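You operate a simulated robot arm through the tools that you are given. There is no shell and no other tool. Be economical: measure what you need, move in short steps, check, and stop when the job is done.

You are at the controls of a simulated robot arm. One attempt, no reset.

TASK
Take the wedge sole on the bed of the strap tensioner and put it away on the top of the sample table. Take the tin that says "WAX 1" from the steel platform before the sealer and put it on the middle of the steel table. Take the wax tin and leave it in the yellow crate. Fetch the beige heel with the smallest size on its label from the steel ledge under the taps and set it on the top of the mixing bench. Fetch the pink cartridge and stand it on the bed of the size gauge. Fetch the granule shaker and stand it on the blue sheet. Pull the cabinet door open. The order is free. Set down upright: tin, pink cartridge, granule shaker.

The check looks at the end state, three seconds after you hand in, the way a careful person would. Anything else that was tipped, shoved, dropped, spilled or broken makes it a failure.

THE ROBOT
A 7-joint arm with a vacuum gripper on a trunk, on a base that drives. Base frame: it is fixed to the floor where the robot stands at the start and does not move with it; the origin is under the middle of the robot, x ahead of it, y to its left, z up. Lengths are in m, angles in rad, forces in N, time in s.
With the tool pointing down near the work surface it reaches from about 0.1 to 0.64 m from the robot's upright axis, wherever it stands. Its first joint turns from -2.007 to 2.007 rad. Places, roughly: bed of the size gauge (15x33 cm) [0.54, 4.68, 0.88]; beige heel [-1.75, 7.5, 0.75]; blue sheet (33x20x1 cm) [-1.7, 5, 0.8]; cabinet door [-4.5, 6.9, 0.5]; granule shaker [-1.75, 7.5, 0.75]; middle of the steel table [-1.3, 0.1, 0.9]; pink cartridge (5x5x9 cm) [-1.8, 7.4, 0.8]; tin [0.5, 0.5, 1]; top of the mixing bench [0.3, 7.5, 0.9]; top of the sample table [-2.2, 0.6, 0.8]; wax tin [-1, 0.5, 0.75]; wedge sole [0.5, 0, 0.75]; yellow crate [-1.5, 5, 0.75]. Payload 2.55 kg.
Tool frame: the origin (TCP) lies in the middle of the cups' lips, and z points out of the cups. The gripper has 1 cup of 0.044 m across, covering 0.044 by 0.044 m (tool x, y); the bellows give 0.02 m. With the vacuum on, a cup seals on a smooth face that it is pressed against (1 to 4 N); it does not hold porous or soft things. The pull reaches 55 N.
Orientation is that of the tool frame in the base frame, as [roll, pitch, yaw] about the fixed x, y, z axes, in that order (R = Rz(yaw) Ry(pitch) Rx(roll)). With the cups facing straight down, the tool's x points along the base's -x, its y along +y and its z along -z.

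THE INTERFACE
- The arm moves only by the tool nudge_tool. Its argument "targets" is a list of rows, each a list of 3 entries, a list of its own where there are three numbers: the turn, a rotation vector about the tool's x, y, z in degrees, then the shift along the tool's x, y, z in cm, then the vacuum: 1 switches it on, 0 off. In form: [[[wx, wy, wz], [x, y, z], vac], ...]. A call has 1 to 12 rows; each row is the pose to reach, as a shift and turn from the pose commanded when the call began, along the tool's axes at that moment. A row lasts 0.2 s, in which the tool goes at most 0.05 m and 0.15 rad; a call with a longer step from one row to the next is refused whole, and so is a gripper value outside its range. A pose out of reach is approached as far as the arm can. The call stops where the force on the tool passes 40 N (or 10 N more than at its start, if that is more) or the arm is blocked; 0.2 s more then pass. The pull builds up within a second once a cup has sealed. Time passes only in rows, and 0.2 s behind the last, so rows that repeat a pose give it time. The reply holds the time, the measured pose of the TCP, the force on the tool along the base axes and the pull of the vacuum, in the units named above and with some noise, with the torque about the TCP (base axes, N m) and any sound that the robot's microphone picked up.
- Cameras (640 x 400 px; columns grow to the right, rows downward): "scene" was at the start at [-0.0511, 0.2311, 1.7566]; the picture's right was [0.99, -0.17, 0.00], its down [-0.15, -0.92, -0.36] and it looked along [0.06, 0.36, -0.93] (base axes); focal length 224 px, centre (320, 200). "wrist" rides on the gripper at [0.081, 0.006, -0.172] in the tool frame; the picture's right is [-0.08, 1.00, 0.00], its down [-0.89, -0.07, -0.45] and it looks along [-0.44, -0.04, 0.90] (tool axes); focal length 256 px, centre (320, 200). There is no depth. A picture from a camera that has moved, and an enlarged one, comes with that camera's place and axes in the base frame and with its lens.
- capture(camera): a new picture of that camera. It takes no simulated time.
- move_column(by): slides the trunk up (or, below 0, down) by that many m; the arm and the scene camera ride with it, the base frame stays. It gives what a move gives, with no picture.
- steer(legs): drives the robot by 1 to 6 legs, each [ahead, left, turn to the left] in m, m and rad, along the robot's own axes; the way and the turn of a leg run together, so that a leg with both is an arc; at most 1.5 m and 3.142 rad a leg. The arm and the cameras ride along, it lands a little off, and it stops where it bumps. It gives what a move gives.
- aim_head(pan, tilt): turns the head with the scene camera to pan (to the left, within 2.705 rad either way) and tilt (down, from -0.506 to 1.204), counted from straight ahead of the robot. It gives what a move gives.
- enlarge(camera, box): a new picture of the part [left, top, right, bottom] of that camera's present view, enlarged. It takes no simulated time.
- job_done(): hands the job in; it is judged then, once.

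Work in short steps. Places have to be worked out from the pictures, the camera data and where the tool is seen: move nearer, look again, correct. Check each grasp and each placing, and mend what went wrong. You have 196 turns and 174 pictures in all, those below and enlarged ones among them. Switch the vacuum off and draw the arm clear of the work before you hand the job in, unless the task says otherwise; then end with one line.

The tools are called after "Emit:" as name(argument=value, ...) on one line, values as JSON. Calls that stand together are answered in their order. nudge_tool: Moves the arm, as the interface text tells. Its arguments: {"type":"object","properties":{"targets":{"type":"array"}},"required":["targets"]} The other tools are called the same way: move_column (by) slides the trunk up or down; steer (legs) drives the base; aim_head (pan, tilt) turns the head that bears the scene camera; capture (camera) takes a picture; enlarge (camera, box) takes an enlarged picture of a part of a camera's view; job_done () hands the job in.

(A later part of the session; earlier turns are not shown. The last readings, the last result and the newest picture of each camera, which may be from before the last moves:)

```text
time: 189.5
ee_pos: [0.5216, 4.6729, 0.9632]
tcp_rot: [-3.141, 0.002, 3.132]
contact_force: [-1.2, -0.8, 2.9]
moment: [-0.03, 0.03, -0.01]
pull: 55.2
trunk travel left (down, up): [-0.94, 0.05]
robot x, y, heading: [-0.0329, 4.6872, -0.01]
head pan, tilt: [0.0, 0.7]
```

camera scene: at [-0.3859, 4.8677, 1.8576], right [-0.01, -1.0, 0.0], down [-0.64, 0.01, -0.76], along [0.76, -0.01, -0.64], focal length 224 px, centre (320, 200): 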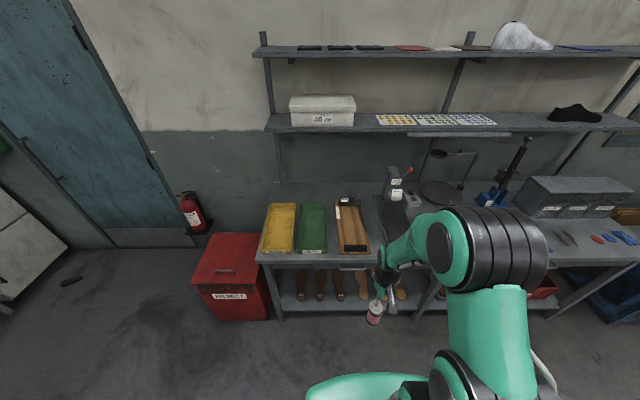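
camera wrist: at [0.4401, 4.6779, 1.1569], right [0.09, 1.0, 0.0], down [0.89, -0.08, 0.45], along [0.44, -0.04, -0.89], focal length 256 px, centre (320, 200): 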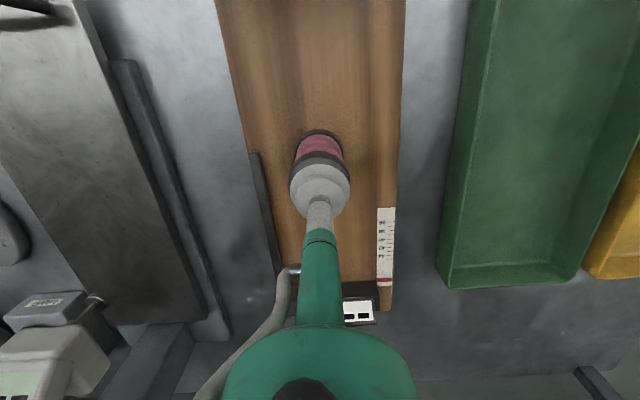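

Contact begins (about 5 N net). A further few millimetres, then release and rise.

Emit:
nudge_tool(targets=[[[0, 0, 0], [0, 0, 0.2], 1], [[0, 0, 0], [0, 0, 0.2], 0], [[0, 0, 0], [0, 0, 0.2], 0], [[0, 0, 0], [0, 0, 0.2], 0], [[0, 0, 0], [0, 0, 0], 0], [[0, 0, 0], [0, 0, -1], 0], [[0, 0, 0], [0, 0, -4], 0], [[0, 0, 0], [0, 0, -8], 0], [[0, 0, 0], [0, 0, -12], 0], [[0, 0, 0], [3, 0, -15], 0], [[0, 0, 0], [6, 0, -15], 0]])

Emit:
capture(camera="wrist")

Emit:
enlarge(camera="scene", box=[220, 170, 480, 345])

```text
time: 191.9
ee_pos: [0.4598, 4.6714, 1.113]
tcp_rot: [3.141, -0.003, 3.134]
contact_force: [-0.9, 0.2, -0.6]
moment: [-0.03, 0.01, -0.01]
pull: 0.2
trunk travel left (down, up): [-0.94, 0.05]
robot x, y, heading: [-0.0351, 4.6885, -0.007]
head pan, tilt: [0.0, 0.7]
```

```text
103 pictures are left
camera wrist: at [0.379, 4.6775, 1.2858], right [0.09, 1.0, 0.0], down [0.89, -0.08, 0.45], along [0.44, -0.04, -0.9], focal length 256 px, centre (320, 200)
```

wrist: 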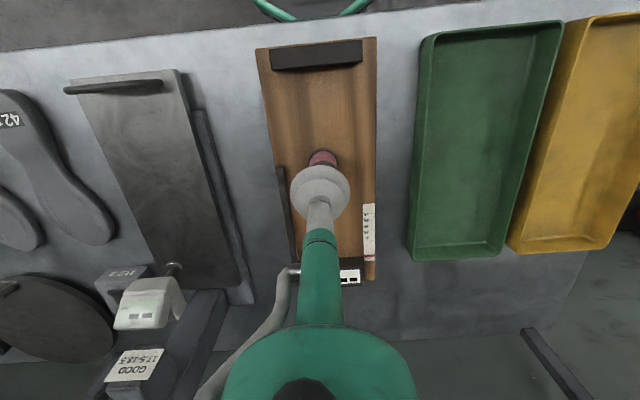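

```text
2.29 times, centred on (350, 258) of scene
camera zoom: at [-0.0081, 4.8644, 1.8576], right [-0.01, -1.0, 0.0], down [-0.64, 0.01, -0.77], along [0.77, -0.01, -0.64], focal length 513 px, centre (251, 69)
```

zoom: 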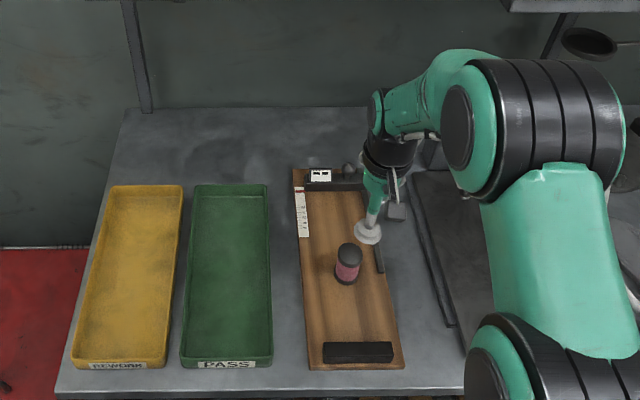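

The cartridge stands upright on the gauge bed. I retract and drive back to the drum ledge for heel 37.

Emit:
nudge_tool(targets=[[[0, 0, 0], [4, 0, 0], 0], [[0, 0, 0], [8, 0, 0], 0], [[0, 0, 0], [12, 0, 0], 0], [[0, 0, 0], [12, 0, 0], 0]])

Emit:
steer(legs=[[-0.37, 0, 0.007], [0, 1.4, 0], [0, 0.25, 0], [0, 0, 1.571], [0, 1.5, 0], [0.4, 0.1, 0]])

Emit:
capture(camera="wrist")

Emit:
capture(camera="scene")

```text
time: 192.9
ee_pos: [0.3408, 4.6739, 1.1134]
tcp_rot: [3.141, 0.0, 3.132]
contact_force: [-0.1, 0.4, -0.7]
moment: [-0.01, 0.04, 0.05]
pull: 0.0
trunk travel left (down, up): [-0.94, 0.05]
robot x, y, heading: [-0.0379, 4.687, -0.009]
head pan, tilt: [0.0, 0.7]
```

```text
time: 216.2
ee_pos: [-1.9518, 7.1584, 1.1124]
tcp_rot: [3.141, 0.001, -1.599]
contact_force: [-0.2, -0.4, -0.6]
moment: [-0.04, -0.01, 0.03]
pull: 0.0
trunk travel left (down, up): [-0.94, 0.05]
robot x, y, heading: [-1.973, 6.7849, 1.542]
head pan, tilt: [0.0, 0.7]
```

```text
101 pictures are left
camera wrist: at [-1.9601, 7.0767, 1.2855], right [-0.99, 0.11, 0.0], down [0.09, 0.89, 0.45], along [0.05, 0.44, -0.9], focal length 256 px, centre (320, 200)
```

wrist: 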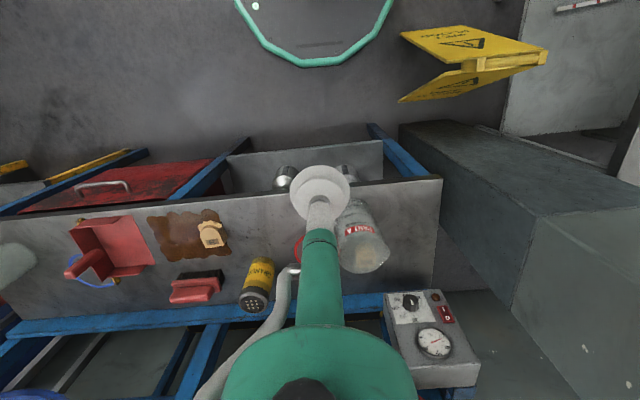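

```text
100 pictures are left
camera scene: at [-2.1494, 6.8125, 1.8576], right [1.0, -0.03, 0.0], down [-0.02, -0.64, -0.76], along [0.02, 0.76, -0.64], focal length 224 px, centre (320, 200)
```

scene: 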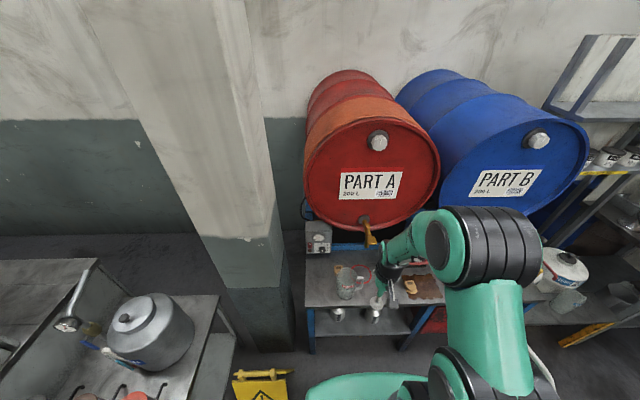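

I go ahead 0.16; the tap nozzle is near x ≈ -1.9, so I first shift the tool left to x ≈ -2.03, staying in front of it.

Emit:
steer(legs=[[0.16, 0, 0.03]])

Emit:
nudge_tool(targets=[[[0, 0, 0], [0, 4, 1], 0], [[0, 0, 0], [0, 8, 3], 0], [[0, 0, 0], [-1, 8, 7], 0], [[0, 0, 0], [-2, 8, 10], 0], [[0, 0, 0], [-2, 8, 12], 0], [[0, 0, 0], [-2, 8, 12], 0]])

Emit:
capture(camera="wrist")

Emit:
capture(camera="scene")

```text
time: 217.6
ee_pos: [-1.9604, 7.3172, 1.113]
tcp_rot: [3.14, 0.001, -1.57]
contact_force: [0.3, -0.4, -1.1]
moment: [-0.02, -0.03, 0.0]
pull: 0.0
trunk travel left (down, up): [-0.94, 0.05]
robot x, y, heading: [-1.9717, 6.9468, 1.572]
head pan, tilt: [0.0, 0.7]
```

```text
time: 219.0
ee_pos: [-2.0405, 7.3371, 0.9941]
tcp_rot: [3.14, 0.002, -1.569]
contact_force: [1.0, 0.5, 0.1]
moment: [0.02, 0.01, 0.0]
pull: 0.0
trunk travel left (down, up): [-0.94, 0.05]
robot x, y, heading: [-1.9741, 6.9417, 1.575]
head pan, tilt: [0.0, 0.7]
```

```text
99 pictures are left
camera wrist: at [-2.0464, 7.2563, 1.1663], right [-1.0, 0.08, 0.0], down [0.07, 0.89, 0.45], along [0.03, 0.45, -0.89], focal length 256 px, centre (320, 200)
```

wrist: 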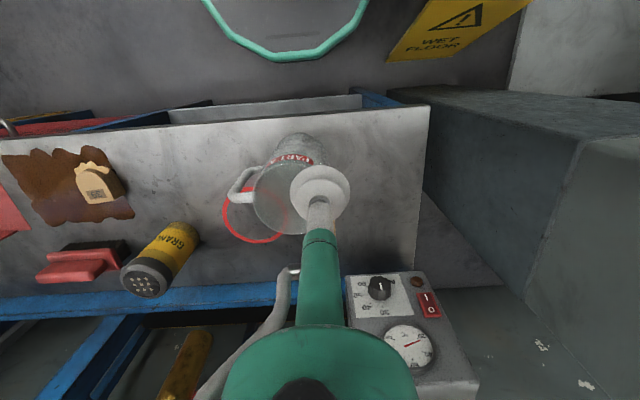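

```text
98 pictures are left
camera scene: at [-2.1481, 6.9665, 1.8576], right [1.0, 0.0, 0.0], down [0.0, -0.64, -0.77], along [0.0, 0.77, -0.64], focal length 224 px, centre (320, 200)
```

scene: 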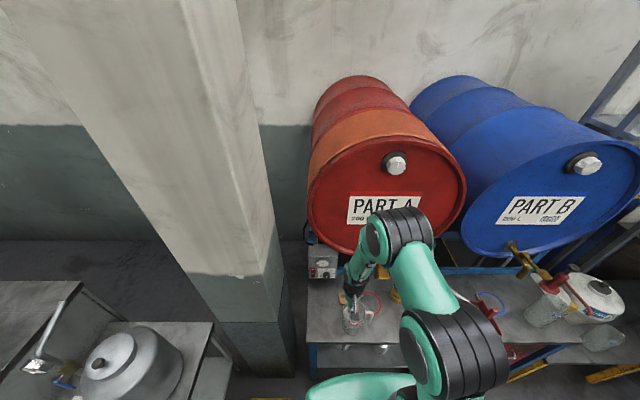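

The elbow stays behind the tool, so the approach should clear drum and tap. I advance half way and check.

Emit:
nudge_tool(targets=[[[0, 0, 0], [-2, 0, 2], 0], [[0, 0, 0], [-5, -0.3, 4], 0], [[0, 0, 0], [-8, -0.5, 5], 0], [[0, 0, 0], [-10, -0.5, 6], 0], [[0, 0, 0], [-10, -0.5, 6], 0]])

Emit:
capture(camera="wrist")

Emit:
enlarge(camera="scene", box=[290, 180, 490, 370])

```text
time: 220.2
ee_pos: [-2.0353, 7.4365, 0.9337]
tcp_rot: [-3.141, 0.0, -1.568]
contact_force: [-0.7, 0.1, 0.0]
moment: [0.04, 0.0, 0.01]
pull: 0.0
trunk travel left (down, up): [-0.94, 0.05]
robot x, y, heading: [-1.9718, 6.9425, 1.569]
head pan, tilt: [0.0, 0.7]
```

```text
97 pictures are left
camera wrist: at [-2.0417, 7.3557, 1.1057], right [-1.0, 0.08, 0.0], down [0.07, 0.89, 0.45], along [0.03, 0.44, -0.9], focal length 256 px, centre (320, 200)
```

wrist: 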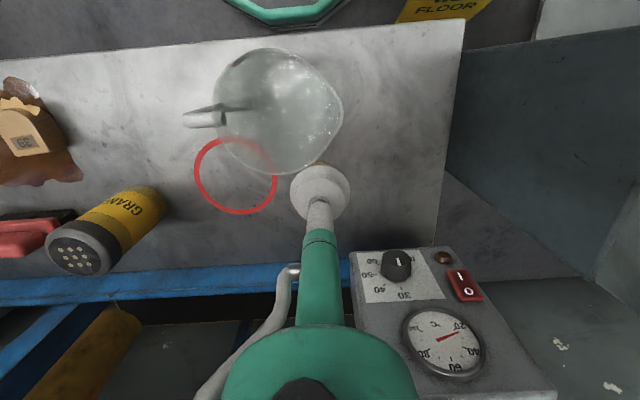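

```text
2.11 times, centred on (390, 275) of scene
camera zoom: at [-2.1481, 6.9662, 1.8576], right [1.0, 0.0, 0.0], down [0.0, -0.64, -0.77], along [0.0, 0.77, -0.64], focal length 472 px, centre (173, 42)
```

zoom: 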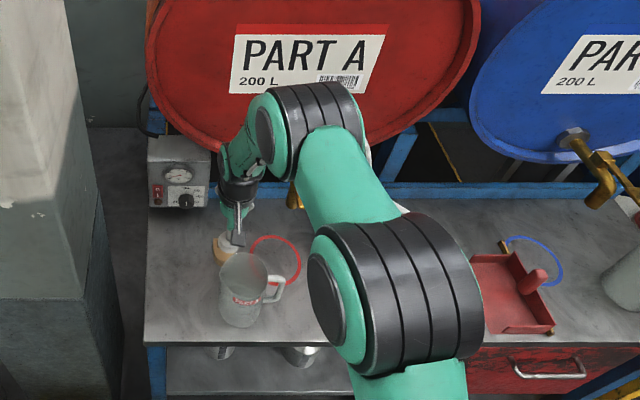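

Cup is near the heel, clear of the jug rim so far. Advance to y ≈ 7.495.

Emit:
nudge_tool(targets=[[[0, 0, 0], [-3, 0, 0], 0], [[0, 0, 0], [-5.9, -0.1, 0], 0], [[0, 0, 0], [-5.9, -0.1, 2], 0], [[0, 0, 0], [-5.9, -0.1, 4], 0], [[0, 0, 0], [-5.9, -0.1, 4], 0]])

Emit:
capture(camera="wrist")

Emit:
enlarge(camera="scene", box=[290, 180, 490, 370])

```text
time: 221.4
ee_pos: [-2.034, 7.4959, 0.8931]
tcp_rot: [3.141, 0.003, -1.569]
contact_force: [-0.4, 0.3, 0.0]
moment: [0.0, -0.04, 0.0]
pull: 0.2
trunk travel left (down, up): [-0.94, 0.05]
robot x, y, heading: [-1.9706, 6.9418, 1.572]
head pan, tilt: [0.0, 0.7]
```

```text
95 pictures are left
camera wrist: at [-2.0404, 7.4151, 1.0657], right [-1.0, 0.08, 0.0], down [0.07, 0.89, 0.45], along [0.03, 0.45, -0.89], focal length 256 px, centre (320, 200)
```

wrist: 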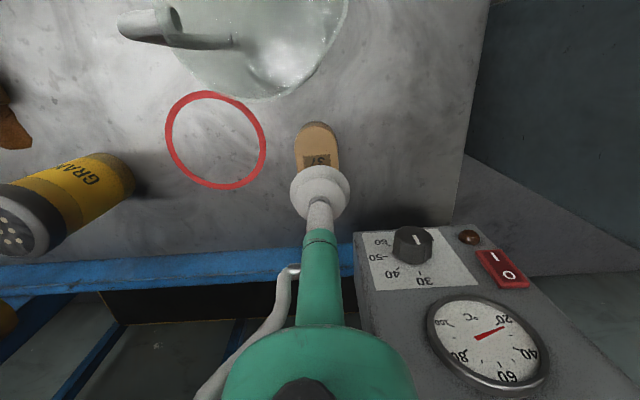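

```text
2.11 times, centred on (390, 275) of scene
camera zoom: at [-2.1482, 6.9665, 1.8576], right [1.0, 0.0, 0.0], down [0.0, -0.64, -0.77], along [0.0, 0.77, -0.64], focal length 472 px, centre (173, 42)
```

zoom: 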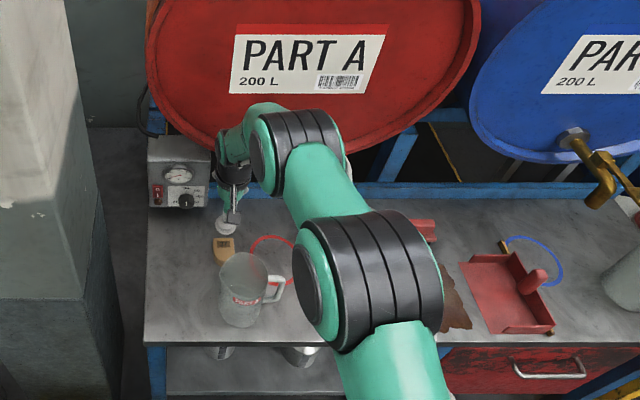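

Emit:
enlarge(camera="wrist", box=[270, 100, 370, 200])

```text
4.00 times, centred on (320, 150) of wrist
camera zoom: at [-2.0404, 7.4151, 1.0657], right [-1.0, 0.08, 0.0], down [0.07, 0.89, 0.45], along [0.03, 0.45, -0.89], focal length 1024 px, centre (320, 400)
```

zoom: 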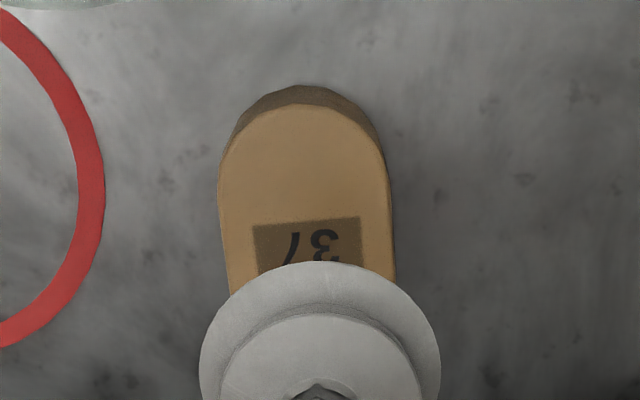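

Heel face is centred within about 3 mm; I shift 0.3 cm and descend with vacuum.

Emit:
nudge_tool(targets=[[[0, 0, 0], [0, -0.3, 3], 1], [[0, 0, 0], [0, -0.3, 6], 1], [[0, 0, 0], [0, -0.3, 8], 1], [[0, 0, 0], [0, -0.3, 8], 1]])

Emit:
enlarge(camera="wrist", box=[220, 80, 420, 250])

```text
time: 222.4
ee_pos: [-2.0305, 7.4969, 0.8134]
tcp_rot: [3.141, 0.001, -1.569]
contact_force: [0.4, 0.2, 1.1]
moment: [-0.02, 0.03, 0.02]
pull: 0.1
trunk travel left (down, up): [-0.94, 0.05]
robot x, y, heading: [-1.9727, 6.9449, 1.569]
head pan, tilt: [0.0, 0.7]
```

```text
2.35 times, centred on (320, 165) of wrist
camera zoom: at [-2.0381, 7.416, 0.9852], right [-1.0, 0.08, 0.0], down [0.07, 0.89, 0.45], along [0.03, 0.45, -0.89], focal length 602 px, centre (320, 282)
```

zoom: 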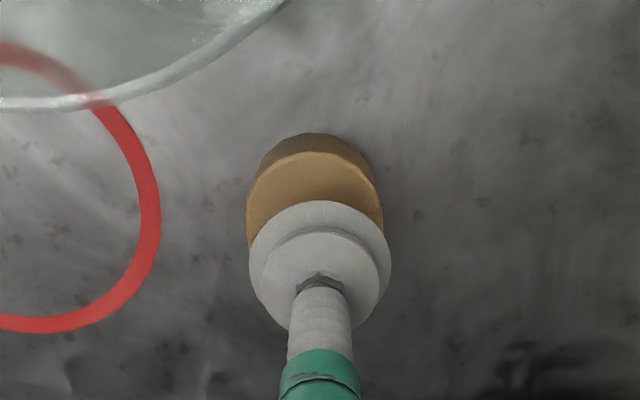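

Emit:
nudge_tool(targets=[[[0, 0, 0], [0, -0.2, 1.5], 1], [[0, 0, 0], [0, -0.2, 2.5], 1], [[0, 0, 0], [0, -0.2, 3.1], 1], [[0, 0, 0], [0, -0.2, 3.5], 1], [[0, 0, 0], [0, -0.2, 3.5], 1]])

```text
time: 223.3
ee_pos: [-2.0314, 7.4977, 0.7872]
tcp_rot: [3.141, 0.005, -1.571]
contact_force: [0.3, -14.0, 26.1]
moment: [-0.11, -0.17, -0.06]
pull: 54.5
trunk travel left (down, up): [-0.94, 0.05]
robot x, y, heading: [-1.9719, 6.9416, 1.569]
head pan, tilt: [0.0, 0.7]
stopped in row 4: the force on the tool passed its limit at 40 N (the readings are from after the stop); the commanded pose is now the measured one
```

Sealed. Lift gently in place to z ≈ 0.965 (above the jug rim), then back out.

Emit:
nudge_tool(targets=[[[0, 0, 0], [0, 0, -1], 1], [[0, 0, 0], [0, 0, -3], 1], [[0, 0, 0], [0, 0, -6], 1], [[0, 0, 0], [0, 0, -9], 1], [[0, 0, 0], [0, 0, -12], 1], [[0, 0, 0], [0, 0, -15], 1], [[0, 0, 0], [0, 0, -18], 1], [[0, 0, 0], [0, 0, -18], 1]])

Emit:
capture(camera="wrist")

```text
time: 225.1
ee_pos: [-2.0308, 7.4997, 0.9636]
tcp_rot: [3.14, 0.003, -1.569]
contact_force: [-0.2, 0.9, 0.0]
moment: [-0.03, 0.02, 0.01]
pull: 55.0
trunk travel left (down, up): [-0.94, 0.05]
robot x, y, heading: [-1.9746, 6.9432, 1.569]
head pan, tilt: [0.0, 0.7]
```

```text
91 pictures are left
camera wrist: at [-2.0364, 7.4175, 1.1364], right [-1.0, 0.08, 0.0], down [0.07, 0.89, 0.45], along [0.03, 0.45, -0.89], focal length 256 px, centre (320, 200)
```

wrist: 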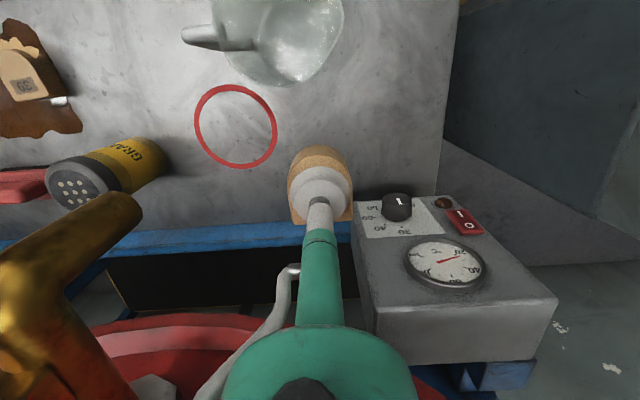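

Heel 37 is held. I back out over the jug, rising as I go.

Emit:
nudge_tool(targets=[[[0, 0, 0], [1, 0, -1.5], 1], [[0, 0, 0], [2.5, 0, -3], 1], [[0, 0, 0], [5, 0, -5], 1], [[0, 0, 0], [8, 0, -7], 1], [[0, 0, 0], [11, 0, -9], 1], [[0, 0, 0], [14, 0, -11], 1], [[0, 0, 0], [17, 0, -13], 1], [[0, 0, 0], [17, 0, -13], 1]])

Emit:
steer(legs=[[-0.6, 0, 0], [0, -1.4, 0], [0, -0.85, 0]])

Emit:
capture(camera="scene")

Emit:
capture(camera="wrist")

```text
time: 226.9
ee_pos: [-2.0321, 7.3296, 1.093]
tcp_rot: [3.141, 0.003, -1.57]
contact_force: [0.2, 0.3, -1.7]
moment: [0.02, -0.01, -0.02]
pull: 55.0
trunk travel left (down, up): [-0.94, 0.05]
robot x, y, heading: [-1.9674, 6.9386, 1.571]
head pan, tilt: [0.0, 0.7]
```

```text
time: 241.0
ee_pos: [0.2233, 6.7434, 1.0934]
tcp_rot: [3.14, 0.003, -1.57]
contact_force: [0.1, -1.1, 0.7]
moment: [0.0, -0.01, -0.03]
pull: 54.6
trunk travel left (down, up): [-0.94, 0.05]
robot x, y, heading: [0.2811, 6.3572, 1.571]
head pan, tilt: [0.0, 0.7]
```

```text
90 pictures are left
camera scene: at [0.1058, 6.3805, 1.8576], right [1.0, 0.0, 0.0], down [0.0, -0.64, -0.77], along [0.0, 0.77, -0.64], focal length 224 px, centre (320, 200)
```

scene: 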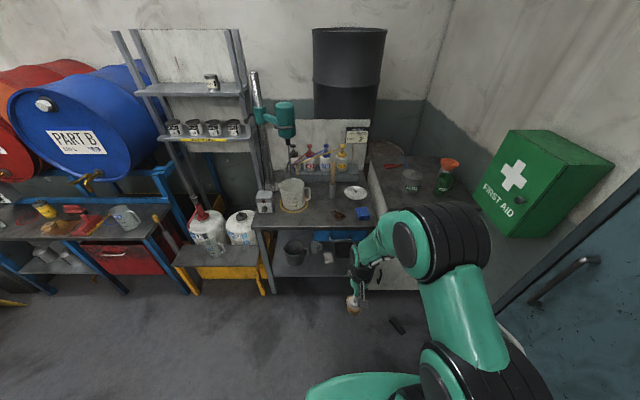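

```text
89 pictures are left
camera wrist: at [0.2181, 6.6605, 1.2651], right [-1.0, 0.08, 0.0], down [0.07, 0.89, 0.45], along [0.03, 0.45, -0.89], focal length 256 px, centre (320, 200)
```

wrist: 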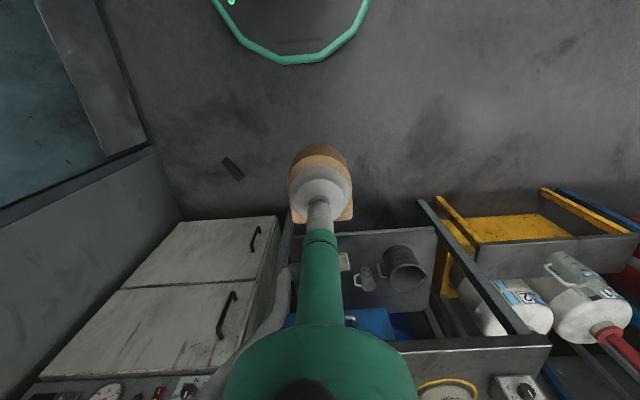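

Emit:
enlarge(camera="scene", box=[240, 150, 400, 250])

```text
4.00 times, centred on (320, 200) of scene
camera zoom: at [0.1058, 6.3805, 1.8576], right [1.0, 0.0, 0.0], down [0.0, -0.64, -0.77], along [0.0, 0.77, -0.64], focal length 898 px, centre (320, 200)
```

zoom: 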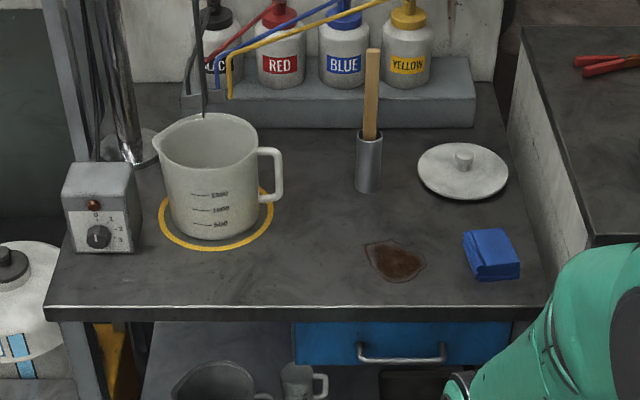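

Free spot on the mixing bench: about (0.105, 7.42), between jug and stain. I line up and drive near.

Emit:
steer(legs=[[0, 0.14, 0], [0.55, 0, 0]])

Emit:
capture(camera="wrist")

Emit:
enlarge(camera="scene", box=[220, 170, 420, 310])

```text
time: 245.1
ee_pos: [0.0819, 7.2939, 1.0924]
tcp_rot: [3.141, 0.005, -1.567]
contact_force: [0.1, 0.2, -0.5]
moment: [-0.03, 0.0, -0.02]
pull: 55.2
trunk travel left (down, up): [-0.94, 0.05]
robot x, y, heading: [0.1409, 6.9068, 1.571]
head pan, tilt: [0.0, 0.7]
```

```text
87 pictures are left
camera wrist: at [0.0763, 7.2113, 1.265], right [-1.0, 0.08, 0.0], down [0.07, 0.89, 0.45], along [0.03, 0.45, -0.89], focal length 256 px, centre (320, 200)
```

wrist: 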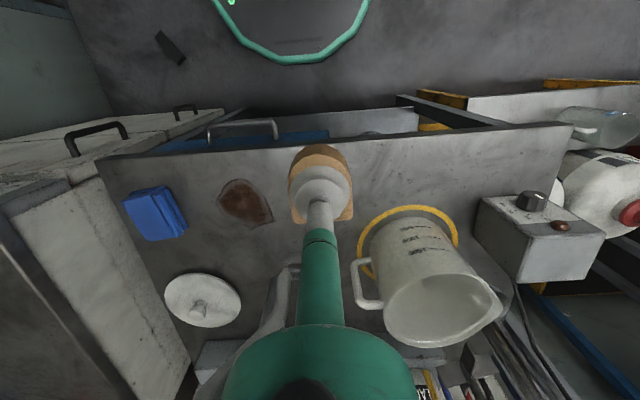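

```text
2.86 times, centred on (320, 240) of scene
camera zoom: at [-0.035, 6.9309, 1.8576], right [1.0, 0.0, 0.0], down [0.0, -0.64, -0.76], along [0.0, 0.76, -0.64], focal length 641 px, centre (320, 86)
```

zoom: 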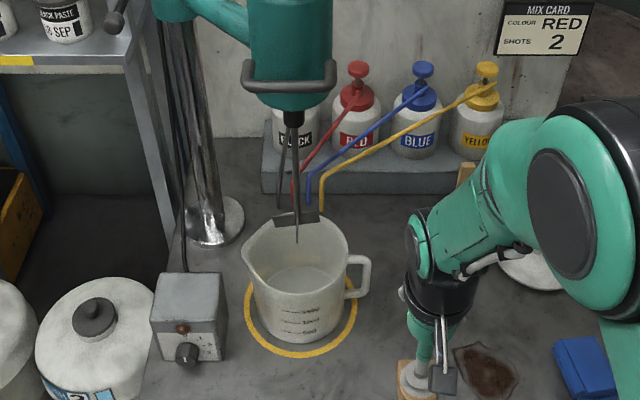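

Emit:
nudge_tool(targets=[[[0, 0, 0], [-4, -0.6, 1], 1], [[0, 0, 0], [-8, -1.2, 3], 1], [[0, 0, 0], [-12.5, -1.8, 5], 1], [[0, 0, 0], [-12.5, -1.8, 9], 1], [[0, 0, 0], [-12.5, -1.8, 13], 1], [[0, 0, 0], [-12.5, -1.8, 15], 1], [[0, 0, 0], [-12.5, -1.8, 15], 1]])

Emit:
capture(camera="wrist")

```text
time: 246.7
ee_pos: [0.0983, 7.4186, 0.9428]
tcp_rot: [-3.141, 0.003, -1.568]
contact_force: [-0.1, 0.1, -0.4]
moment: [-0.03, -0.04, 0.0]
pull: 55.3
trunk travel left (down, up): [-0.94, 0.05]
robot x, y, heading: [0.141, 6.9048, 1.573]
head pan, tilt: [0.0, 0.7]
```

```text
85 pictures are left
camera wrist: at [0.0926, 7.3368, 1.1156], right [-1.0, 0.08, 0.0], down [0.07, 0.89, 0.45], along [0.03, 0.45, -0.89], focal length 256 px, centre (320, 200)
```

wrist: 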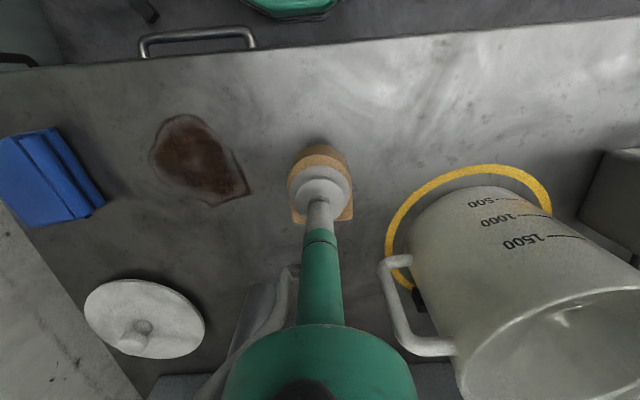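

Good spot. Lower in small steps to contact.

Emit:
nudge_tool(targets=[[[0, 0, 0], [0, 0, 1], 1], [[0, 0, 0], [0, 0, 2], 1], [[0, 0, 0], [0, 0, 2.7], 1], [[0, 0, 0], [0, 0, 2.7], 1]])

Emit:
nudge_tool(targets=[[[0, 0, 0], [0, 0, 0.6], 1], [[0, 0, 0], [0, 0, 1.1], 1], [[0, 0, 0], [0, 0, 1.1], 1]])

Emit:
nudge_tool(targets=[[[0, 0, 0], [0, 0, 0.5], 1], [[0, 0, 0], [0, 0, 0.9], 1], [[0, 0, 0], [0, 0, 0.9], 1]])

```text
time: 247.7
ee_pos: [0.1002, 7.4188, 0.9162]
tcp_rot: [3.141, 0.004, -1.567]
contact_force: [-0.6, 0.3, -0.5]
moment: [-0.04, 0.01, -0.01]
pull: 54.7
trunk travel left (down, up): [-0.94, 0.05]
robot x, y, heading: [0.143, 6.9084, 1.572]
head pan, tilt: [0.0, 0.7]
```

```text
time: 248.5
ee_pos: [0.0991, 7.4192, 0.9059]
tcp_rot: [3.139, 0.005, -1.567]
contact_force: [0.1, -0.4, -1.4]
moment: [0.0, 0.0, 0.02]
pull: 54.3
trunk travel left (down, up): [-0.94, 0.05]
robot x, y, heading: [0.1414, 6.9071, 1.574]
head pan, tilt: [0.0, 0.7]
```

```text
time: 249.3
ee_pos: [0.0992, 7.4197, 0.8962]
tcp_rot: [3.139, 0.004, -1.567]
contact_force: [0.4, 0.2, -1.1]
moment: [0.0, -0.02, 0.0]
pull: 55.3
trunk travel left (down, up): [-0.94, 0.05]
robot x, y, heading: [0.1407, 6.909, 1.571]
head pan, tilt: [0.0, 0.7]
```

Emit:
nudge_tool(targets=[[[0, 0, 0], [0, 0, 0.5], 1], [[0, 0, 0], [0, 0, 0.9], 1], [[0, 0, 0], [0, 0, 0.9], 1]])

Emit:
capture(camera="wrist")

```text
time: 250.1
ee_pos: [0.1011, 7.4194, 0.8884]
tcp_rot: [3.139, 0.008, -1.567]
contact_force: [0.5, -4.0, 11.4]
moment: [-0.19, -0.02, 0.02]
pull: 55.1
trunk travel left (down, up): [-0.94, 0.05]
robot x, y, heading: [0.1426, 6.9071, 1.575]
head pan, tilt: [0.0, 0.7]
```

```text
84 pictures are left
camera wrist: at [0.0937, 7.336, 1.0608], right [-1.0, 0.08, 0.0], down [0.07, 0.89, 0.45], along [0.03, 0.45, -0.89], focal length 256 px, centre (320, 200)
```

wrist: 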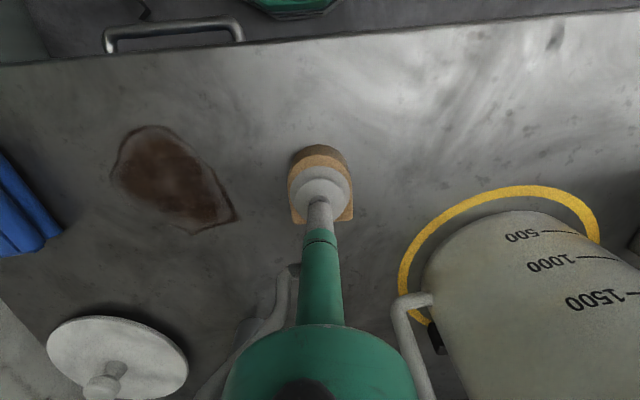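

Contact. Release and rise, then pull back.

Emit:
nudge_tool(targets=[[[0, 0, 0], [0, 0, 0], 0], [[0, 0, 0], [0, 0, 0], 0], [[0, 0, 0], [0, 0, 0], 0], [[0, 0, 0], [0, 0, -1], 0], [[0, 0, 0], [0, 0, -3], 0], [[0, 0, 0], [0, 0, -7], 0], [[0, 0, 0], [0, 0, -11], 0], [[0, 0, 0], [2, 0, -15], 0], [[0, 0, 0], [6, 0, -18], 0], [[0, 0, 0], [10, 0, -20], 0], [[0, 0, 0], [14, 0, -22], 0]])

Emit:
capture(camera="wrist")

```text
time: 252.5
ee_pos: [0.1006, 7.2774, 1.1085]
tcp_rot: [3.139, 0.005, -1.567]
contact_force: [0.5, 0.1, 0.7]
moment: [0.05, -0.01, -0.01]
pull: 0.0
trunk travel left (down, up): [-0.94, 0.05]
robot x, y, heading: [0.1434, 6.9091, 1.577]
head pan, tilt: [0.0, 0.7]
```

```text
83 pictures are left
camera wrist: at [0.0951, 7.1939, 1.28], right [-1.0, 0.08, 0.0], down [0.07, 0.89, 0.45], along [0.03, 0.45, -0.89], focal length 256 px, centre (320, 200)
```

wrist: 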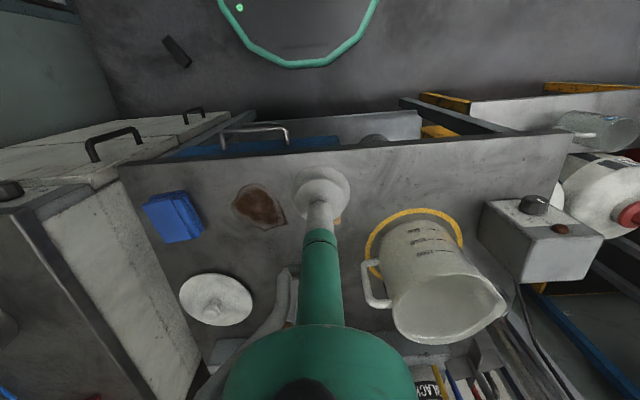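

Heel placed. Now to the shaker: drive back to the drum ledge.

Emit:
steer(legs=[[-0.55, 0, -0.005], [0, 1.4, 0], [0, 0.52, 0], [0.58, 0, 0]])

Emit:
capture(camera="wrist")

```text
time: 267.7
ee_pos: [-1.8092, 7.3046, 1.1072]
tcp_rot: [3.141, 0.003, -1.574]
contact_force: [0.0, -0.6, -0.3]
moment: [-0.03, -0.01, -0.03]
pull: 0.0
trunk travel left (down, up): [-0.94, 0.05]
robot x, y, heading: [-1.7709, 6.9323, 1.575]
head pan, tilt: [0.0, 0.7]
```

```text
82 pictures are left
camera wrist: at [-1.8158, 7.2222, 1.2794], right [-1.0, 0.08, 0.0], down [0.07, 0.89, 0.45], along [0.04, 0.45, -0.89], focal length 256 px, centre (320, 200)
```

wrist: 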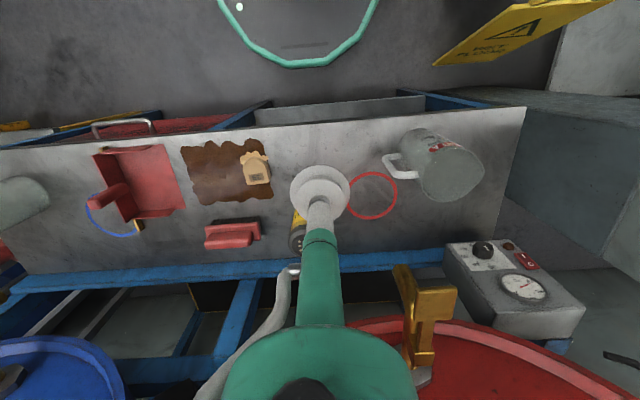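

I move over the shaker low and slowly, first to (-1.77, 7.47, 0.93).

Emit:
nudge_tool(targets=[[[0, 0, 0], [-4, -1, 3], 0], [[0, 0, 0], [-8, -2, 6], 0], [[0, 0, 0], [-12, -3, 9], 0], [[0, 0, 0], [-16, -3.7, 12], 0], [[0, 0, 0], [-17, -3.7, 16], 0], [[0, 0, 0], [-17, -3.7, 18.5], 0], [[0, 0, 0], [-17, -3.7, 18.5], 0]])

Emit:
capture(camera="wrist")

Emit:
capture(camera="scene")

```text
refused: row 1 steps farther than a row can; nothing moved
```

```text
81 pictures are left
camera wrist: at [-1.8158, 7.2222, 1.2794], right [-1.0, 0.08, 0.0], down [0.07, 0.89, 0.45], along [0.04, 0.45, -0.89], focal length 256 px, centre (320, 200)
```

wrist: 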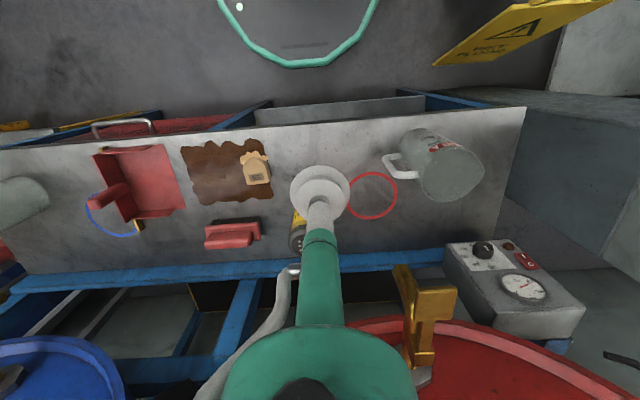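

```text
80 pictures are left
camera scene: at [-1.9473, 6.9572, 1.8576], right [1.0, 0.0, 0.0], down [0.0, -0.64, -0.76], along [0.0, 0.76, -0.64], focal length 224 px, centre (320, 200)
```

scene: 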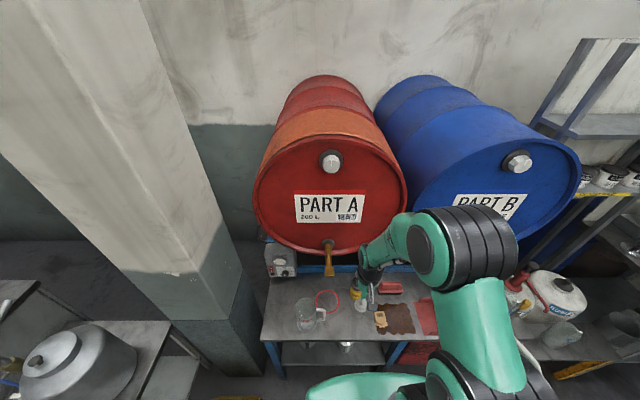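

Emit:
nudge_tool(targets=[[[0, 0, 0], [-3.5, -1, 3], 0], [[0, 0, 0], [-7, -2, 6], 0], [[0, 0, 0], [-10.5, -3, 9], 0], [[0, 0, 0], [-14, -3.7, 12], 0], [[0, 0, 0], [-17, -3.7, 15], 0], [[0, 0, 0], [-17, -3.7, 18.5], 0], [[0, 0, 0], [-17, -3.7, 18.5], 0]])

Emit:
capture(camera="wrist")

```text
time: 269.3
ee_pos: [-1.7723, 7.4758, 0.9225]
tcp_rot: [3.14, 0.006, -1.573]
contact_force: [0.0, -0.7, -0.2]
moment: [0.0, -0.01, 0.03]
pull: 0.0
trunk travel left (down, up): [-0.94, 0.05]
robot x, y, heading: [-1.7693, 6.9331, 1.569]
head pan, tilt: [0.0, 0.7]
```

```text
79 pictures are left
camera wrist: at [-1.7787, 7.394, 1.0957], right [-1.0, 0.08, 0.0], down [0.07, 0.89, 0.45], along [0.04, 0.45, -0.89], focal length 256 px, centre (320, 200)
```

wrist: 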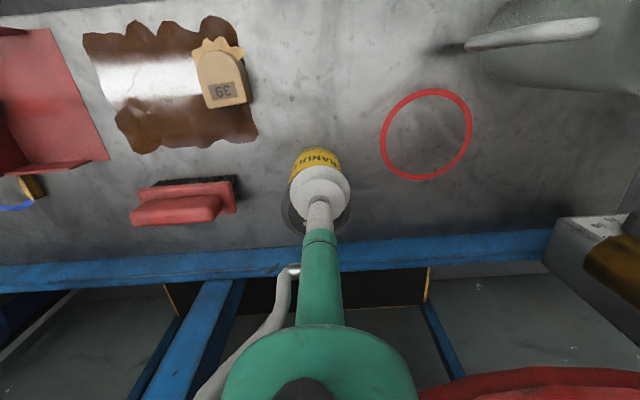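

Shaker cap centre ≈ (-1.762, 7.527). Advance over it carefully.

Emit:
nudge_tool(targets=[[[0, 0, 0], [-2, -0.5, 0], 0], [[0, 0, 0], [-4, -1, 1], 0], [[0, 0, 0], [-5.2, -1, 2], 0], [[0, 0, 0], [-5.2, -1, 2], 0]])

Emit:
enlarge(camera="wrist", box=[220, 80, 420, 250])

```text
time: 270.3
ee_pos: [-1.7632, 7.5279, 0.9031]
tcp_rot: [3.139, 0.004, -1.574]
contact_force: [0.6, -0.2, 0.8]
moment: [0.02, -0.03, -0.03]
pull: 0.0
trunk travel left (down, up): [-0.94, 0.05]
robot x, y, heading: [-1.7676, 6.9296, 1.57]
head pan, tilt: [0.0, 0.7]
```

```text
2.35 times, centred on (320, 165) of wrist
camera zoom: at [-1.7696, 7.4458, 1.0755], right [-1.0, 0.08, 0.0], down [0.07, 0.89, 0.45], along [0.03, 0.45, -0.89], focal length 602 px, centre (320, 282)
```

zoom: 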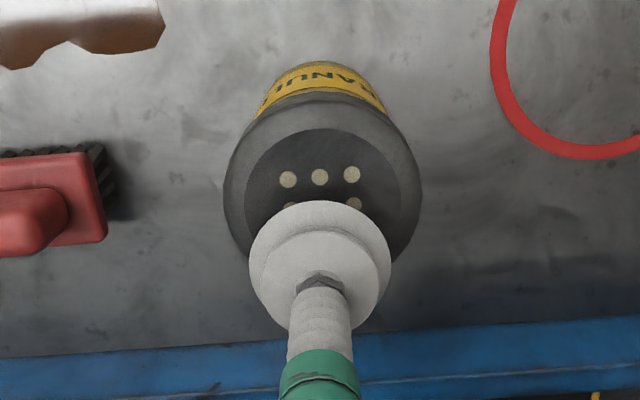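

The cup is centred on the perforated cap. I try sealing on it gently.

Emit:
nudge_tool(targets=[[[0, 0, 0], [0, 0, 2.5], 1], [[0, 0, 0], [0, 0, 4], 1], [[0, 0, 0], [0, 0, 4.6], 1], [[0, 0, 0], [0, 0, 4.6], 1]])

```text
time: 270.9
ee_pos: [-1.7615, 7.5395, 0.88]
tcp_rot: [3.141, 0.033, -1.573]
contact_force: [-1.3, -5.3, 24.5]
moment: [-0.79, 0.1, 0.04]
pull: 55.0
trunk travel left (down, up): [-0.94, 0.05]
robot x, y, heading: [-1.7713, 6.9296, 1.571]
head pan, tilt: [0.0, 0.7]
stopped in row 2: the force on the tool passed its limit at 41 N (the readings are from after the stop); the commanded pose is now the measured one
```

Sealed with full pull. Lift slowly.

Emit:
nudge_tool(targets=[[[0, 0, 0], [0, 0, -1], 1], [[0, 0, 0], [0, 0, -2.5], 1], [[0, 0, 0], [0.5, 0, -5], 1], [[0, 0, 0], [2, 0, -8], 1], [[0, 0, 0], [3.5, 0, -11], 1], [[0, 0, 0], [5, 0, -14], 1], [[0, 0, 0], [5, 0, -14], 1]])

Emit:
capture(camera="wrist")

```text
time: 272.5
ee_pos: [-1.7623, 7.4863, 1.0145]
tcp_rot: [3.14, 0.024, -1.573]
contact_force: [0.2, 0.5, -2.8]
moment: [-0.17, 0.03, 0.0]
pull: 54.9
trunk travel left (down, up): [-0.94, 0.05]
robot x, y, heading: [-1.7682, 6.9334, 1.57]
head pan, tilt: [0.0, 0.7]
```

```text
77 pictures are left
camera wrist: at [-1.7691, 7.3997, 1.1846], right [-1.0, 0.08, 0.0], down [0.07, 0.88, 0.47], along [0.04, 0.46, -0.89], focal length 256 px, centre (320, 200)
```

wrist: 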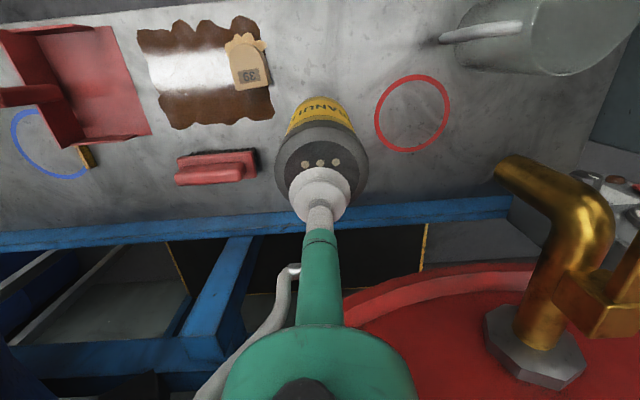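

Lifted (about 3 N). I level, retract and drive round to the left side of the cart.

Emit:
nudge_tool(targets=[[[0, 0.7, 0], [4, 0, -2], 1], [[0, 1.4, 0], [8, 0, -4], 1], [[0, 1.4, 0], [12, 0, -7], 1], [[0, 1.4, 0], [16, 0, -9], 1], [[0, 1.4, 0], [17, 0, -11], 1], [[0, 1.4, 0], [17, 0, -11], 1]])

Emit:
steer(legs=[[-0.58, 0, 0], [0, 0.7, 0], [0, 0, -1.57], [0, -1.3, 0]])

Emit:
capture(camera="wrist")

Emit:
capture(camera="scene")

```text
time: 273.9
ee_pos: [-1.7633, 7.312, 1.1191]
tcp_rot: [3.14, -0.001, -1.573]
contact_force: [0.4, -0.2, -3.3]
moment: [-0.13, 0.0, 0.05]
pull: 55.4
trunk travel left (down, up): [-0.94, 0.05]
robot x, y, heading: [-1.7724, 6.9354, 1.571]
head pan, tilt: [0.0, 0.7]
```

```text
time: 290.6
ee_pos: [-2.0924, 5.05, 1.119]
tcp_rot: [3.14, 0.0, -3.14]
contact_force: [0.1, 0.2, -2.5]
moment: [-0.02, 0.08, -0.04]
pull: 55.3
trunk travel left (down, up): [-0.94, 0.05]
robot x, y, heading: [-2.4699, 5.0568, -0.004]
head pan, tilt: [0.0, 0.7]
```

```text
76 pictures are left
camera wrist: at [-2.1735, 5.0555, 1.2918], right [0.08, 1.0, 0.0], down [0.89, -0.07, 0.44], along [0.44, -0.03, -0.9], focal length 256 px, centre (320, 200)
```

wrist: 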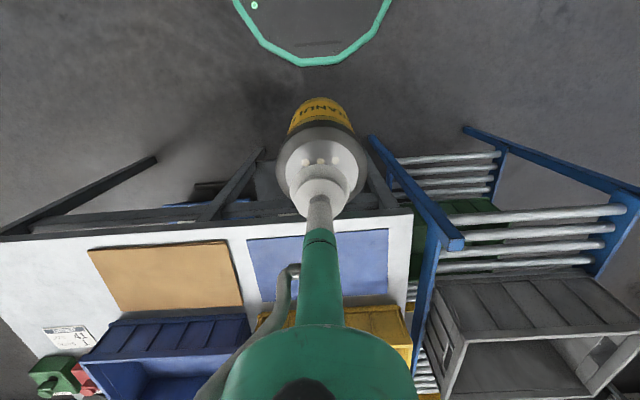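

```text
75 pictures are left
camera scene: at [-2.447, 5.2329, 1.8576], right [0.0, -1.0, 0.0], down [-0.64, 0.0, -0.76], along [0.76, 0.0, -0.64], focal length 224 px, centre (320, 200)
```

scene: 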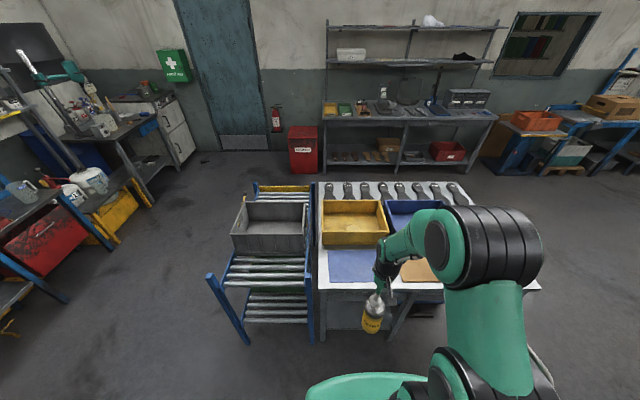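

Sheet centre ≈ (-1.73, 5.04). Drive ahead 0.25 and move over it.

Emit:
steer(legs=[[0.25, 0, 0]])

Emit:
nudge_tool(targets=[[[0, 0, 0], [-4, 0, 1], 1], [[0, 0, 0], [-8, 0, 2], 1], [[0, 0, 0], [-11, 0, 4], 1], [[0, 0, 0], [-11, 0, 6], 1], [[0, 0, 0], [-11, 0, 6], 1]])

Emit:
capture(camera="wrist")

Emit:
capture(camera="scene")

```text
time: 292.4
ee_pos: [-1.8454, 5.05, 1.1191]
tcp_rot: [3.139, -0.002, -3.141]
contact_force: [0.4, -0.8, -3.1]
moment: [0.02, 0.04, 0.0]
pull: 54.4
trunk travel left (down, up): [-0.94, 0.05]
robot x, y, heading: [-2.2232, 5.0559, 0.001]
head pan, tilt: [0.0, 0.7]
```

```text
time: 293.6
ee_pos: [-1.7354, 5.0501, 1.0604]
tcp_rot: [3.139, -0.001, -3.14]
contact_force: [-0.5, -0.2, -3.7]
moment: [-0.01, 0.05, 0.0]
pull: 54.9
trunk travel left (down, up): [-0.94, 0.05]
robot x, y, heading: [-2.2231, 5.0563, 0.0]
head pan, tilt: [0.0, 0.7]
```

```text
74 pictures are left
camera wrist: at [-1.8154, 5.0563, 1.2314], right [0.08, 1.0, 0.0], down [0.89, -0.07, 0.44], along [0.44, -0.03, -0.9], focal length 256 px, centre (320, 200)
```

wrist: 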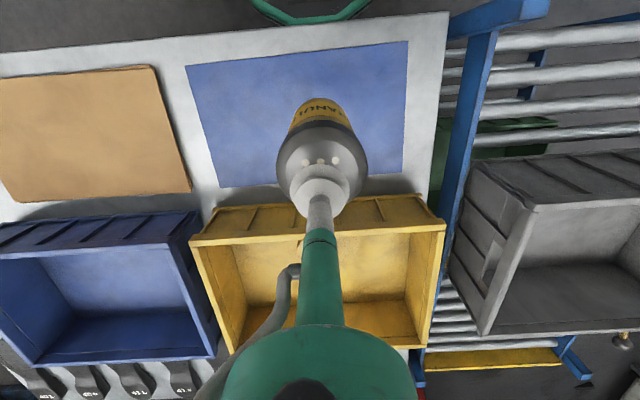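

```text
73 pictures are left
camera scene: at [-2.1992, 5.233, 1.8576], right [0.0, -1.0, 0.0], down [-0.64, 0.0, -0.76], along [0.76, 0.0, -0.64], focal length 224 px, centre (320, 200)
```

scene: 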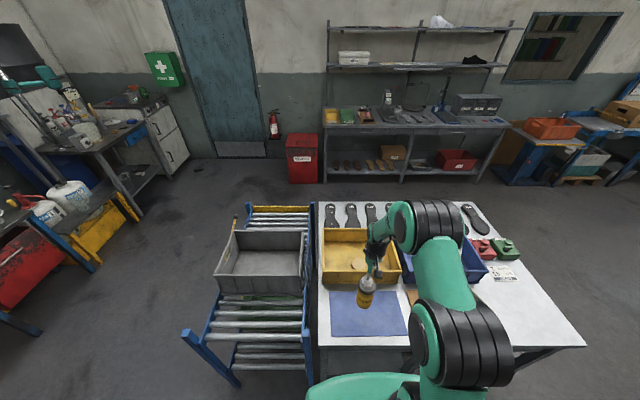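

Shift 2.5 cm to the right side and lower.

Emit:
nudge_tool(targets=[[[0, 0, 0], [0.5, -2.5, 2], 1], [[0, 0, 0], [0.5, -2.5, 5], 1], [[0, 0, 0], [0.5, -2.5, 7], 1], [[0, 0, 0], [0.5, -2.5, 8.5], 1], [[0, 0, 0], [0.5, -2.5, 8.5], 1]])

Emit:
nudge_tool(targets=[[[0, 0, 0], [0, 0, 0.7], 1], [[0, 0, 0], [0, 0, 1.3], 1], [[0, 0, 0], [0, 0, 1.3], 1]])

Emit:
capture(camera="wrist")

```text
time: 294.8
ee_pos: [-1.74, 5.0249, 0.9739]
tcp_rot: [-3.141, 0.001, -3.139]
contact_force: [-0.7, 0.8, -3.1]
moment: [0.01, 0.04, 0.02]
pull: 55.1
trunk travel left (down, up): [-0.94, 0.05]
robot x, y, heading: [-2.225, 5.0564, -0.002]
head pan, tilt: [0.0, 0.7]
```

```text
time: 295.6
ee_pos: [-1.7418, 5.0255, 0.9609]
tcp_rot: [3.141, -0.001, -3.14]
contact_force: [0.7, 1.0, -3.6]
moment: [0.01, 0.04, 0.0]
pull: 55.1
trunk travel left (down, up): [-0.94, 0.05]
robot x, y, heading: [-2.2213, 5.0554, 0.001]
head pan, tilt: [0.0, 0.7]
```

```text
72 pictures are left
camera wrist: at [-1.8209, 5.0312, 1.1334], right [0.08, 1.0, 0.0], down [0.89, -0.07, 0.44], along [0.44, -0.03, -0.9], focal length 256 px, centre (320, 200)
```

wrist: 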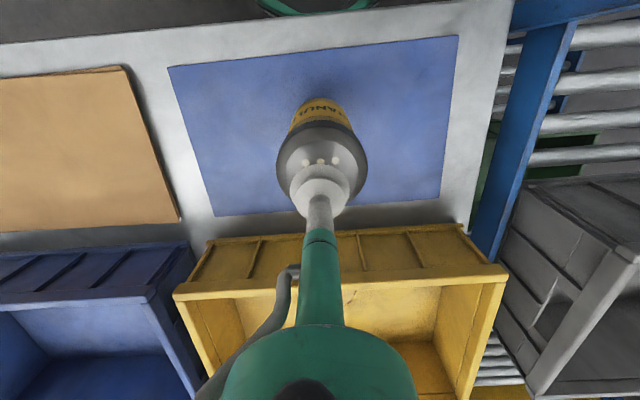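

Near the sheet's centre. Continue down in small steps.

Emit:
nudge_tool(targets=[[[0, 0, 0], [0, 0, 0.6], 1], [[0, 0, 0], [0, 0, 1.1], 1], [[0, 0, 0], [0, 0, 1.1], 1]])

Emit:
nudge_tool(targets=[[[0, 0, 0], [0, 0, 0.5], 1], [[0, 0, 0], [0, 0, 0.9], 1], [[0, 0, 0], [0, 0, 0.9], 1]])

```text
time: 296.4
ee_pos: [-1.7402, 5.0256, 0.9494]
tcp_rot: [3.139, -0.002, -3.139]
contact_force: [-0.4, 0.8, -3.7]
moment: [0.03, 0.05, -0.01]
pull: 55.0
trunk travel left (down, up): [-0.94, 0.05]
robot x, y, heading: [-2.2229, 5.061, 0.002]
head pan, tilt: [0.0, 0.7]
```

```text
time: 297.2
ee_pos: [-1.7406, 5.0256, 0.9414]
tcp_rot: [3.139, -0.002, -3.141]
contact_force: [-0.6, -0.3, -3.7]
moment: [-0.01, 0.02, -0.03]
pull: 54.6
trunk travel left (down, up): [-0.94, 0.05]
robot x, y, heading: [-2.2218, 5.0539, -0.004]
head pan, tilt: [0.0, 0.7]
```

Emit:
nudge_tool(targets=[[[0, 0, 0], [0, 0, 0.5], 1], [[0, 0, 0], [0, 0, 0.8], 1], [[0, 0, 0], [0, 0, 0.8], 1]])

Emit:
nudge_tool(targets=[[[0, 0, 0], [0, 0, 0.4], 1], [[0, 0, 0], [0, 0, 0.7], 1], [[0, 0, 0], [0, 0, 0.7], 1]])

```text
time: 298.0
ee_pos: [-1.7398, 5.0268, 0.9339]
tcp_rot: [3.14, -0.002, -3.139]
contact_force: [0.0, 0.1, -3.2]
moment: [-0.02, 0.06, 0.0]
pull: 54.7
trunk travel left (down, up): [-0.94, 0.05]
robot x, y, heading: [-2.2262, 5.0581, -0.002]
head pan, tilt: [0.0, 0.7]
```

```text
time: 298.8
ee_pos: [-1.7388, 5.025, 0.9283]
tcp_rot: [-3.141, 0.006, -3.139]
contact_force: [-3.4, 0.0, 25.6]
moment: [0.04, 0.25, 0.02]
pull: 54.5
trunk travel left (down, up): [-0.94, 0.05]
robot x, y, heading: [-2.2225, 5.0569, 0.002]
head pan, tilt: [0.0, 0.7]
```

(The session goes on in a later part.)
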